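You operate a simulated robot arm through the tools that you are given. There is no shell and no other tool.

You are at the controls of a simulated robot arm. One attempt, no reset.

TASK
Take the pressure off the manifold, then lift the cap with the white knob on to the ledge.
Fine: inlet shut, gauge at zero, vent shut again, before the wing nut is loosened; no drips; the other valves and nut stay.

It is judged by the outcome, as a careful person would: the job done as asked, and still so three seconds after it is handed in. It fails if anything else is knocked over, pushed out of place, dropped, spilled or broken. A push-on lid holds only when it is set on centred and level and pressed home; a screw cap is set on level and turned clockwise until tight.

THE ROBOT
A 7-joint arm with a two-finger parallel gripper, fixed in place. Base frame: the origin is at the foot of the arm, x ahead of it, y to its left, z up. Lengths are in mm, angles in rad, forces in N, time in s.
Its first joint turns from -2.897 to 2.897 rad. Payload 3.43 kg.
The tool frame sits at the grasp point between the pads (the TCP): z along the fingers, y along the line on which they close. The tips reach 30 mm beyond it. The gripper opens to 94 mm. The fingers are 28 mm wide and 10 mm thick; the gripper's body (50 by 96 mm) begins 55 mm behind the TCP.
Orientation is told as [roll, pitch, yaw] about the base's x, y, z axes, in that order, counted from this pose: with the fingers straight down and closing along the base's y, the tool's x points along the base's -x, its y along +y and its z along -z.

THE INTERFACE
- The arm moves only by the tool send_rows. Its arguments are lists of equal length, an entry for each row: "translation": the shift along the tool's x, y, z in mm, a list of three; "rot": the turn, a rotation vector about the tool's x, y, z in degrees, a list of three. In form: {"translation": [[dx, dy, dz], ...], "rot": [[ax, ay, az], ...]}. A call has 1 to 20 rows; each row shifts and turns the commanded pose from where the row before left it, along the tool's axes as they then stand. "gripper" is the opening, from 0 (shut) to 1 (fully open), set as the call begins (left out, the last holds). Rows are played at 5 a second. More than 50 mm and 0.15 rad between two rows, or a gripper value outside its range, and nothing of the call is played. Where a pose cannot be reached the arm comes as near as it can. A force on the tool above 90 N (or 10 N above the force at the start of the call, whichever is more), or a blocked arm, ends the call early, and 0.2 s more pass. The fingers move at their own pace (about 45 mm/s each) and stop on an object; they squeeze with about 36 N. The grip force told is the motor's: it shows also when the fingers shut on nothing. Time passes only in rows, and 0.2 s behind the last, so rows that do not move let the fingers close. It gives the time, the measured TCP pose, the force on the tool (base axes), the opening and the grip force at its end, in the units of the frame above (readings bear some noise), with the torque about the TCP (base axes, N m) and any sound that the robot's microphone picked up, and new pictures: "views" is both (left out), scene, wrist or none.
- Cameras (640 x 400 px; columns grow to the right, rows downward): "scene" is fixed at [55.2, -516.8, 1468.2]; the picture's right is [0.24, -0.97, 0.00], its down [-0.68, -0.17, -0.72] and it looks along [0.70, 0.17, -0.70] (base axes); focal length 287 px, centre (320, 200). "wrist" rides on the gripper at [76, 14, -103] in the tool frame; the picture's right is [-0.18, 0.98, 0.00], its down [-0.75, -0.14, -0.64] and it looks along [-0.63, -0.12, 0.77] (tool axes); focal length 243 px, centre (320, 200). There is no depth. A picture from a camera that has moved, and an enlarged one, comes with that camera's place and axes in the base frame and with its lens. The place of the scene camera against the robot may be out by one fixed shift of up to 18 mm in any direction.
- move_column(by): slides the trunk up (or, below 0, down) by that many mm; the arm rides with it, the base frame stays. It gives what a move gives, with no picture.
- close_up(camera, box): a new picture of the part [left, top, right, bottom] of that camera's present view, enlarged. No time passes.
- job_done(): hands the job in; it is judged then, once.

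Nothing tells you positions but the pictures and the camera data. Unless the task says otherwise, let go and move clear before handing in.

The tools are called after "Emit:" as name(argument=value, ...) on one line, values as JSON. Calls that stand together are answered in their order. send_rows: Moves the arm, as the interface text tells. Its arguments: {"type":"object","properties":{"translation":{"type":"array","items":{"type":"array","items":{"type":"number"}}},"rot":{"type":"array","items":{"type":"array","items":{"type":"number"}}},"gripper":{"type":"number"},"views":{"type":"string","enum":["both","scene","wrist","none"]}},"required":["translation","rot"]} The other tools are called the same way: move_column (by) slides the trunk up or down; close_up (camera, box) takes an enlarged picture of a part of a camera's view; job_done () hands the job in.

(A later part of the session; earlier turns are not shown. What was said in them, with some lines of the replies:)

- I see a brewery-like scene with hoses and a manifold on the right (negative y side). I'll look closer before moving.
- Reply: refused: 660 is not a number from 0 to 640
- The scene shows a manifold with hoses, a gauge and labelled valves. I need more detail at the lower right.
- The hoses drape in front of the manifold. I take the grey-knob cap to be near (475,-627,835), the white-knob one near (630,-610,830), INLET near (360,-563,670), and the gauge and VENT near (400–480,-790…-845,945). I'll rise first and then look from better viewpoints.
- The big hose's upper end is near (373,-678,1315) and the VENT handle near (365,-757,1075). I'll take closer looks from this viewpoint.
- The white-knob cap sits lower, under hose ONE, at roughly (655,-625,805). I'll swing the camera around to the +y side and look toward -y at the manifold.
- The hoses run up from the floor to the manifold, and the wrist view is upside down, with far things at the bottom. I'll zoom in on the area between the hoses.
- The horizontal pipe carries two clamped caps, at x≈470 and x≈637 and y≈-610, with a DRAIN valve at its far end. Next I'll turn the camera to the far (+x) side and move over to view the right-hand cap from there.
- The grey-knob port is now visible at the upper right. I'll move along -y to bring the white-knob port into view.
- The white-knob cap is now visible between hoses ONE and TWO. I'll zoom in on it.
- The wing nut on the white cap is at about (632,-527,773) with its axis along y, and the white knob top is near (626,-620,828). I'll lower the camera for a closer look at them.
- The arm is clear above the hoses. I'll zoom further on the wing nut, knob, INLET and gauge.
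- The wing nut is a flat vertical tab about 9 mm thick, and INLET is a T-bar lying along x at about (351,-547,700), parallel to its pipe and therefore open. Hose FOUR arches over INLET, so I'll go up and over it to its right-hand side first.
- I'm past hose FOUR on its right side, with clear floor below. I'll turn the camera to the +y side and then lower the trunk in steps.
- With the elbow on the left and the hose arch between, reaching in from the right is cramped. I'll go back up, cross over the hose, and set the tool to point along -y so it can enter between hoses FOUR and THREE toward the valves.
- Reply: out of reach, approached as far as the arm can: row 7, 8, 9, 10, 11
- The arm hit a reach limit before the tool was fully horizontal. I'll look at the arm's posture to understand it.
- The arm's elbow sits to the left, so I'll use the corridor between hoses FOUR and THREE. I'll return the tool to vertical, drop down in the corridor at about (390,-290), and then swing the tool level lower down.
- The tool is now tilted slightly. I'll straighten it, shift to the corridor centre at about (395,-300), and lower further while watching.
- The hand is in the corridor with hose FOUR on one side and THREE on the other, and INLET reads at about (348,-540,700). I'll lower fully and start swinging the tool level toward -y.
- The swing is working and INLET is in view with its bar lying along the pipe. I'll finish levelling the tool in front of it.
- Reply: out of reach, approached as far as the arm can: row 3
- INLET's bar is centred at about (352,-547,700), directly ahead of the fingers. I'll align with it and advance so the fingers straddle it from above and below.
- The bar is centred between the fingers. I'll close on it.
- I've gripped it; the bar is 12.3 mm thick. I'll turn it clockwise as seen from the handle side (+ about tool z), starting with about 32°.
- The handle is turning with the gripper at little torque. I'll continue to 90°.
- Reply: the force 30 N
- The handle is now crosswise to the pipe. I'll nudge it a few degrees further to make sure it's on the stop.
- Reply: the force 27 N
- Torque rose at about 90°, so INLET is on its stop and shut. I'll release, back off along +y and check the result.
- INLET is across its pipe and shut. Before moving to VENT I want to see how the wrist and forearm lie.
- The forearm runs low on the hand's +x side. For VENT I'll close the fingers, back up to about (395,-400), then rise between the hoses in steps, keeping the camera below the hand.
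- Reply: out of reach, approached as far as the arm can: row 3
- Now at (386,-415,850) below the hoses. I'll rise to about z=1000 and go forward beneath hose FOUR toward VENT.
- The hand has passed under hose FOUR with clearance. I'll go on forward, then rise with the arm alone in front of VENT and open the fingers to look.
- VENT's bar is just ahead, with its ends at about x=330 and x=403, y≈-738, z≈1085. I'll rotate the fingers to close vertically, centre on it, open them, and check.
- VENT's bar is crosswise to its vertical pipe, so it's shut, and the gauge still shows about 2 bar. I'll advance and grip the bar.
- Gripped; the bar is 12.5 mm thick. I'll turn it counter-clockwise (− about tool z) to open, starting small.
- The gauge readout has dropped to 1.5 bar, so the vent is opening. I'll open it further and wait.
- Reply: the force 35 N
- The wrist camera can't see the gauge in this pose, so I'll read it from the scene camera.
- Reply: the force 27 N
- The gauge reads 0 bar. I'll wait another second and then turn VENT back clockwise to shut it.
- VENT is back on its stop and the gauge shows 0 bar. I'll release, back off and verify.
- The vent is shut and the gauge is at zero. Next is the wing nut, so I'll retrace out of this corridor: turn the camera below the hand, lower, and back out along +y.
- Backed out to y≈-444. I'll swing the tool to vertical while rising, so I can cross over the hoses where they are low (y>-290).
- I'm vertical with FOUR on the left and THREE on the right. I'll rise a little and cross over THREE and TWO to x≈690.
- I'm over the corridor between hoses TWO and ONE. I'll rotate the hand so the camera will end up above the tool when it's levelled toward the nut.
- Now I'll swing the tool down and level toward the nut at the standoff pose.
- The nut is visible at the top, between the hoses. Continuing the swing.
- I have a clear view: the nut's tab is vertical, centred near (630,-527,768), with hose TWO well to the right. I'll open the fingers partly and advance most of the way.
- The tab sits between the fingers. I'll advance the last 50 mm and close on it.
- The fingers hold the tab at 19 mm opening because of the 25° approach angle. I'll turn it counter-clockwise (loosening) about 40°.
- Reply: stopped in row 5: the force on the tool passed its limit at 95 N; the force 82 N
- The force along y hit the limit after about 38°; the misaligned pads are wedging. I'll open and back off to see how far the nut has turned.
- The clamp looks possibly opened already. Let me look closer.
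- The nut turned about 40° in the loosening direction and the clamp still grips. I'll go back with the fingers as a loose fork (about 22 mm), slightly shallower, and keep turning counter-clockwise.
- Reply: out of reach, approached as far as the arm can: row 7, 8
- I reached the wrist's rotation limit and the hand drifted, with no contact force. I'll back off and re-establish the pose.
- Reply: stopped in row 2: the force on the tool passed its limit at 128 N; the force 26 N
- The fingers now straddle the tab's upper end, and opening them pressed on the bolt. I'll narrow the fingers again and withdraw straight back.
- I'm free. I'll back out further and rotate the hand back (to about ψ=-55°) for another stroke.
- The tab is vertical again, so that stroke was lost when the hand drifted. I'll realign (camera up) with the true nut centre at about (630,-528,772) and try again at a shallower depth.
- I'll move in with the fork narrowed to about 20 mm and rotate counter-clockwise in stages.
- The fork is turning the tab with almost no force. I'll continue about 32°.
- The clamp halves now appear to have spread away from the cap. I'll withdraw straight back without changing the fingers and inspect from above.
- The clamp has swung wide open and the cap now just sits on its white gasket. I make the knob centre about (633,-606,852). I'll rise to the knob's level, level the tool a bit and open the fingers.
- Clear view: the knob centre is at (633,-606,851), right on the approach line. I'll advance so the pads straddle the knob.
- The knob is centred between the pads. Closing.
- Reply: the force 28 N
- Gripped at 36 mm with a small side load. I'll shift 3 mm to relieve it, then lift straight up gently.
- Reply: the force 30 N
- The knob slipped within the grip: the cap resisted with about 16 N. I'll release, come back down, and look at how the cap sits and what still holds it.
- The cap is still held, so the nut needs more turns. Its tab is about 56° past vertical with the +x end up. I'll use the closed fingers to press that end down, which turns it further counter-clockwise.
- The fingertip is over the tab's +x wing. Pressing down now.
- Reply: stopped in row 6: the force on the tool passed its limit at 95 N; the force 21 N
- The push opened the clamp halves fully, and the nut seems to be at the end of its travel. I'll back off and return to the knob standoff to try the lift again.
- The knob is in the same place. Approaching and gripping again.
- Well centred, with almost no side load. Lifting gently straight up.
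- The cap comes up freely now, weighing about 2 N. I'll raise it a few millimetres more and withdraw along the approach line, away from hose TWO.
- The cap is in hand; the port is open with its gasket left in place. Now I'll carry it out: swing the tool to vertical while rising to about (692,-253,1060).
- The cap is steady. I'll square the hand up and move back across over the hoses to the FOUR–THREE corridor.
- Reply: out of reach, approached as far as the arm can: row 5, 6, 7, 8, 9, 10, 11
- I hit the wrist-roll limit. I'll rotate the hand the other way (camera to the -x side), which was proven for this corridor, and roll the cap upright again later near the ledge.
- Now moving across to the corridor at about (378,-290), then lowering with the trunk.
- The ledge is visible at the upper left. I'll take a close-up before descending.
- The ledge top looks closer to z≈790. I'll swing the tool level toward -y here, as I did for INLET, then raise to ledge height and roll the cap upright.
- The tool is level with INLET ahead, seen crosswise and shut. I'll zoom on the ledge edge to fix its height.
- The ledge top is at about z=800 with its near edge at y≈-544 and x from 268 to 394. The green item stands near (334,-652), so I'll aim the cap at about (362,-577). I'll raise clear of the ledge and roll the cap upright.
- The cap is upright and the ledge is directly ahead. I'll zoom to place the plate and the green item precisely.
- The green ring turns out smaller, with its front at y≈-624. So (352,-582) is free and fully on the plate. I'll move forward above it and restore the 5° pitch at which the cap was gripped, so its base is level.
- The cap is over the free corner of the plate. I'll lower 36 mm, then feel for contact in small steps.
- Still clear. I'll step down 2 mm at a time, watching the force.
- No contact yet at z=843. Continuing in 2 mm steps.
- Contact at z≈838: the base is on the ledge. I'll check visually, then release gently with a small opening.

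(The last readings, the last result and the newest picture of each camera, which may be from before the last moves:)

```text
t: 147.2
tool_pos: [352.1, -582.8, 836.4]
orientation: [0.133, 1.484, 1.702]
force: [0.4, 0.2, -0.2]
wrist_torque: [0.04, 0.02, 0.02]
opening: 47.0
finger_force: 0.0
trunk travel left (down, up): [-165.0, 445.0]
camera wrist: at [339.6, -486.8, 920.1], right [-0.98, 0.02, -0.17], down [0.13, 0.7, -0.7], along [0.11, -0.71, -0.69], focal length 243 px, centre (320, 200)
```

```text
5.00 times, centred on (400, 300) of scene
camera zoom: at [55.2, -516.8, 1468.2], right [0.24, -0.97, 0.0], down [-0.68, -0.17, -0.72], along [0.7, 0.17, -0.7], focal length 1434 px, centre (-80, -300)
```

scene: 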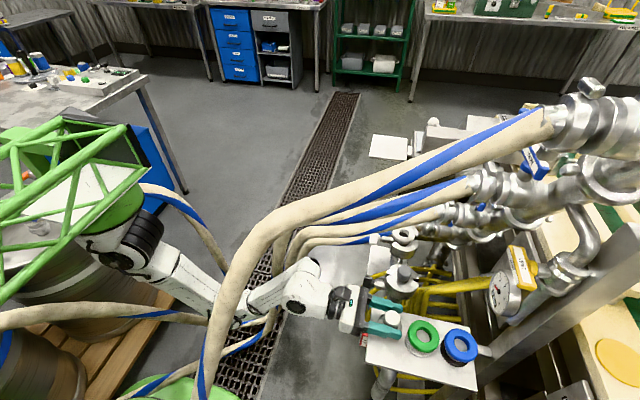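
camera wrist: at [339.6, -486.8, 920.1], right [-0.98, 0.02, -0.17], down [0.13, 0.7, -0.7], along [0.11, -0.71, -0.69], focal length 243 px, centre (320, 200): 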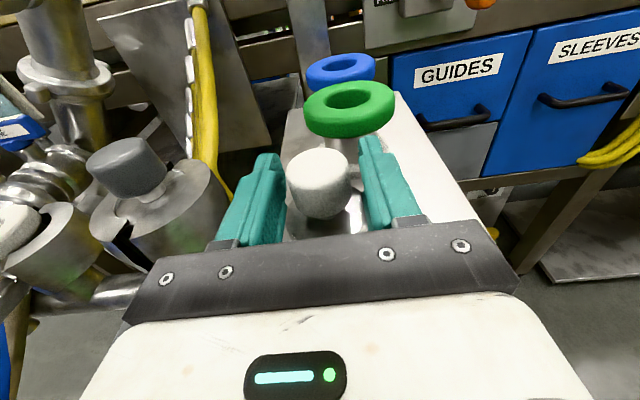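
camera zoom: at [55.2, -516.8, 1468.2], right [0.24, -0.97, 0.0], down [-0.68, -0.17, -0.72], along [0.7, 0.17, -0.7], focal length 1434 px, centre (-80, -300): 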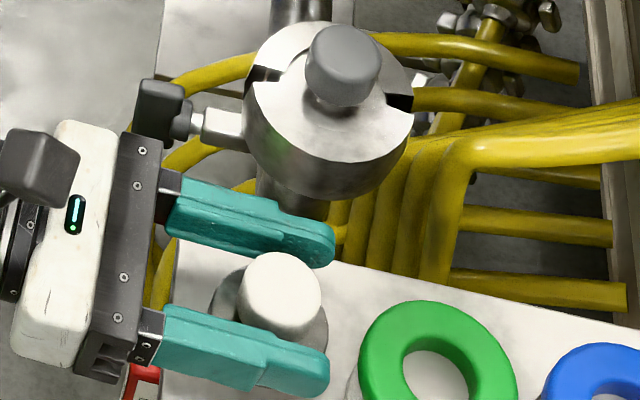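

The cap stands upright on the ledge by itself. I'll back straight out along the finger direction.

Emit:
send_rows(translation=[[0, -0.7, -10], [0, 0, -15], [0, 0, -25], [0, 0, -25], [0, 0, -25]], rot=[[0, 0, 0], [0, 0, 0], [0, 0, 0], [0, 0, 0], [0, 0, 0]], views="both")

Emit:
close_up(camera="scene", box=[340, 210, 500, 370])

Emit:
close_up(camera="wrist", box=[240, 60, 460, 230])

```text
t: 148.4
tool_pos: [353.4, -481.4, 844.5]
orientation: [0.135, 1.487, 1.709]
force: [-0.2, 0.1, -0.2]
wrist_torque: [0.04, -0.03, 0.01]
opening: 47.1
finger_force: 0.1
trunk travel left (down, up): [-165.0, 445.0]
camera wrist: at [341.2, -387.1, 929.1], right [-0.98, 0.02, -0.17], down [0.13, 0.7, -0.7], along [0.11, -0.71, -0.69], focal length 243 px, centre (320, 200)
```

scene: 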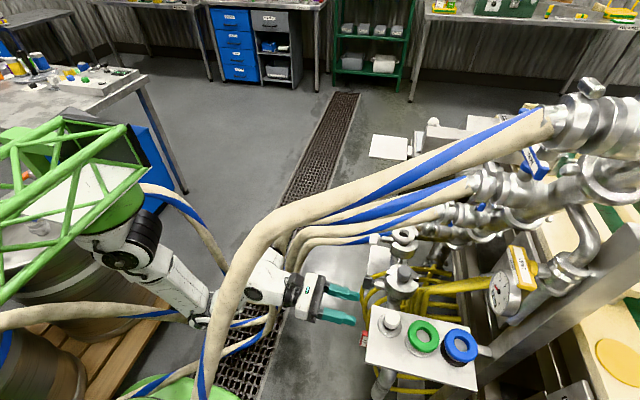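
wrist: 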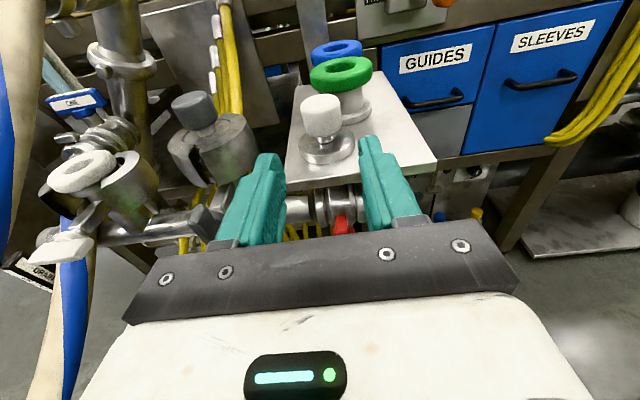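

```text
2.50 times, centred on (420, 290) of scene
camera zoom: at [55.2, -516.8, 1468.2], right [0.24, -0.97, 0.0], down [-0.68, -0.17, -0.72], along [0.7, 0.17, -0.7], focal length 717 px, centre (70, -25)
```

zoom: 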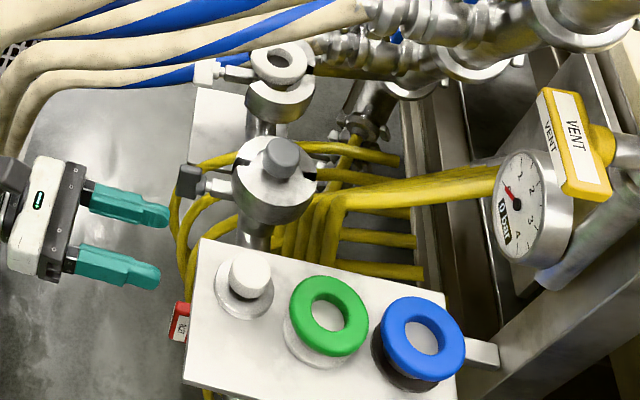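

```text
2.35 times, centred on (350, 145) of wrist
camera zoom: at [341.2, -387.1, 929.1], right [-0.98, 0.02, -0.17], down [0.13, 0.7, -0.7], along [0.11, -0.71, -0.69], focal length 571 px, centre (249, 329)
```

zoom: 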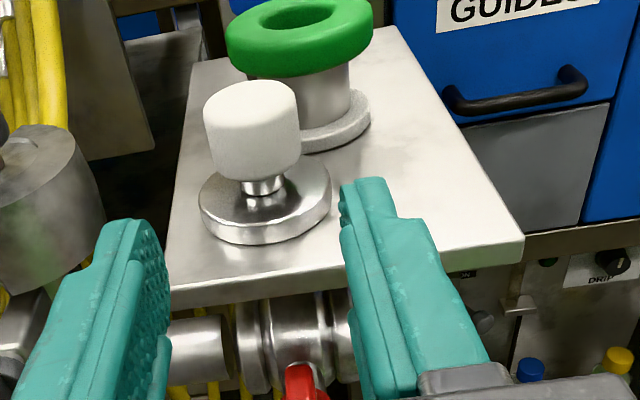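

The cap is standing level on the ledge, INLET and VENT are shut, the gauge reads 0 bar and nothing else has moved. I'll wait a moment to confirm everything is stable.

Emit:
send_rows(translation=[[0, 0, -10], [0, 0, -10], [0, 0, 0], [0, 0, 0], [0, 0, 0], [0, 0, 0], [0, 0, 0], [0, 0, 0], [0, 0, 0], [0, 0, 0]], rot=[[0, 0, 0], [0, 0, 0], [0, 0, 0], [0, 0, 0], [0, 0, 0], [0, 0, 0], [0, 0, 0], [0, 0, 0], [0, 0, 0], [0, 0, 0]], views="both")

Emit:
close_up(camera="scene", box=[340, 210, 540, 370])

```text
t: 150.6
tool_pos: [354.2, -463.2, 846.2]
orientation: [0.134, 1.487, 1.704]
force: [0.6, 0.0, 0.9]
wrist_torque: [0.04, 0.0, 0.0]
opening: 47.2
finger_force: 0.1
trunk travel left (down, up): [-165.0, 445.0]
camera wrist: at [340.8, -367.6, 931.0], right [-0.98, 0.01, -0.17], down [0.13, 0.7, -0.7], along [0.11, -0.71, -0.69], focal length 243 px, centre (320, 200)
```

scene: 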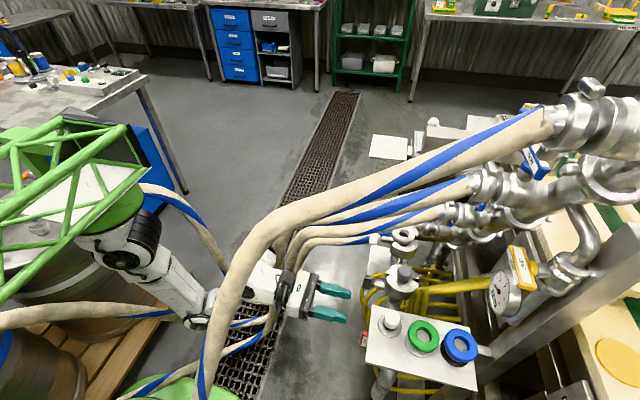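
wrist: 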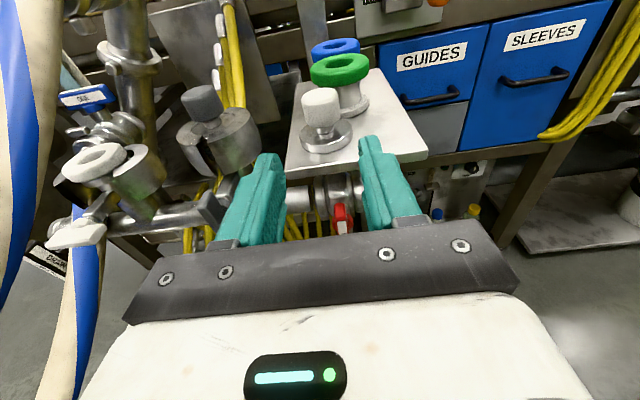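

```text
2.50 times, centred on (440, 290) of scene
camera zoom: at [55.2, -516.8, 1468.2], right [0.24, -0.97, 0.0], down [-0.68, -0.17, -0.72], along [0.7, 0.17, -0.7], focal length 717 px, centre (20, -25)
```

zoom: 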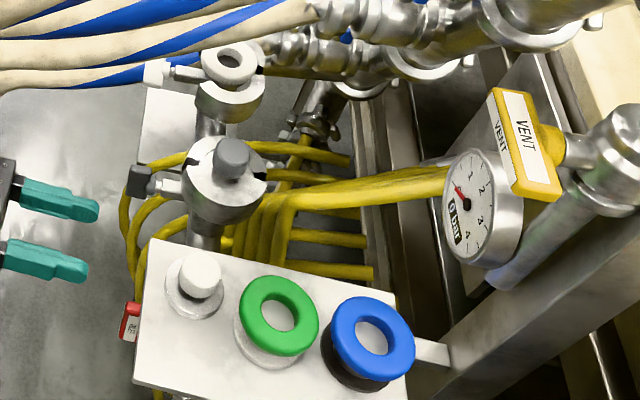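

Everything is stable: the cap with the white knob stands on the ledge, the gauge reads 0 bar, both valves are shut and the hand is clear. Handing in.

Emit:
job_done()

```text
The job is handed in.
```

The cap with the white knob is off its port and standing on the ledge, and the manifold reads 0 bar. I handed the job in with the hand clear; no verdict has come back.

- **Order of work:** I shut the inlet first and opened the vent until the gauge read zero. I then shut the vent again before loosening the wing nut, and both valves were turned up against their stops.
- **Wing nut:** It took three tries. My first turn of about 40° was lost when the hand drifted at the wrist's limit and the nut turned back. Two more pushes opened the clamp fully.
- **Lifting the cap:** My first lift, before the clamp was fully open, slipped off the knob and left the cap in place. The second lift brought it up freely. The white gasket stayed on the port.
- **Force limits:** The arm stopped on its force limit three times while working the nut, once at 128 N. I saw no damage or drips afterwards.
- **Everything else:** I did not touch the grey-knob cap or its nut, valves ONE to FOUR, or the drain. In the last pictures the green and blue items on the ledge were where they started.
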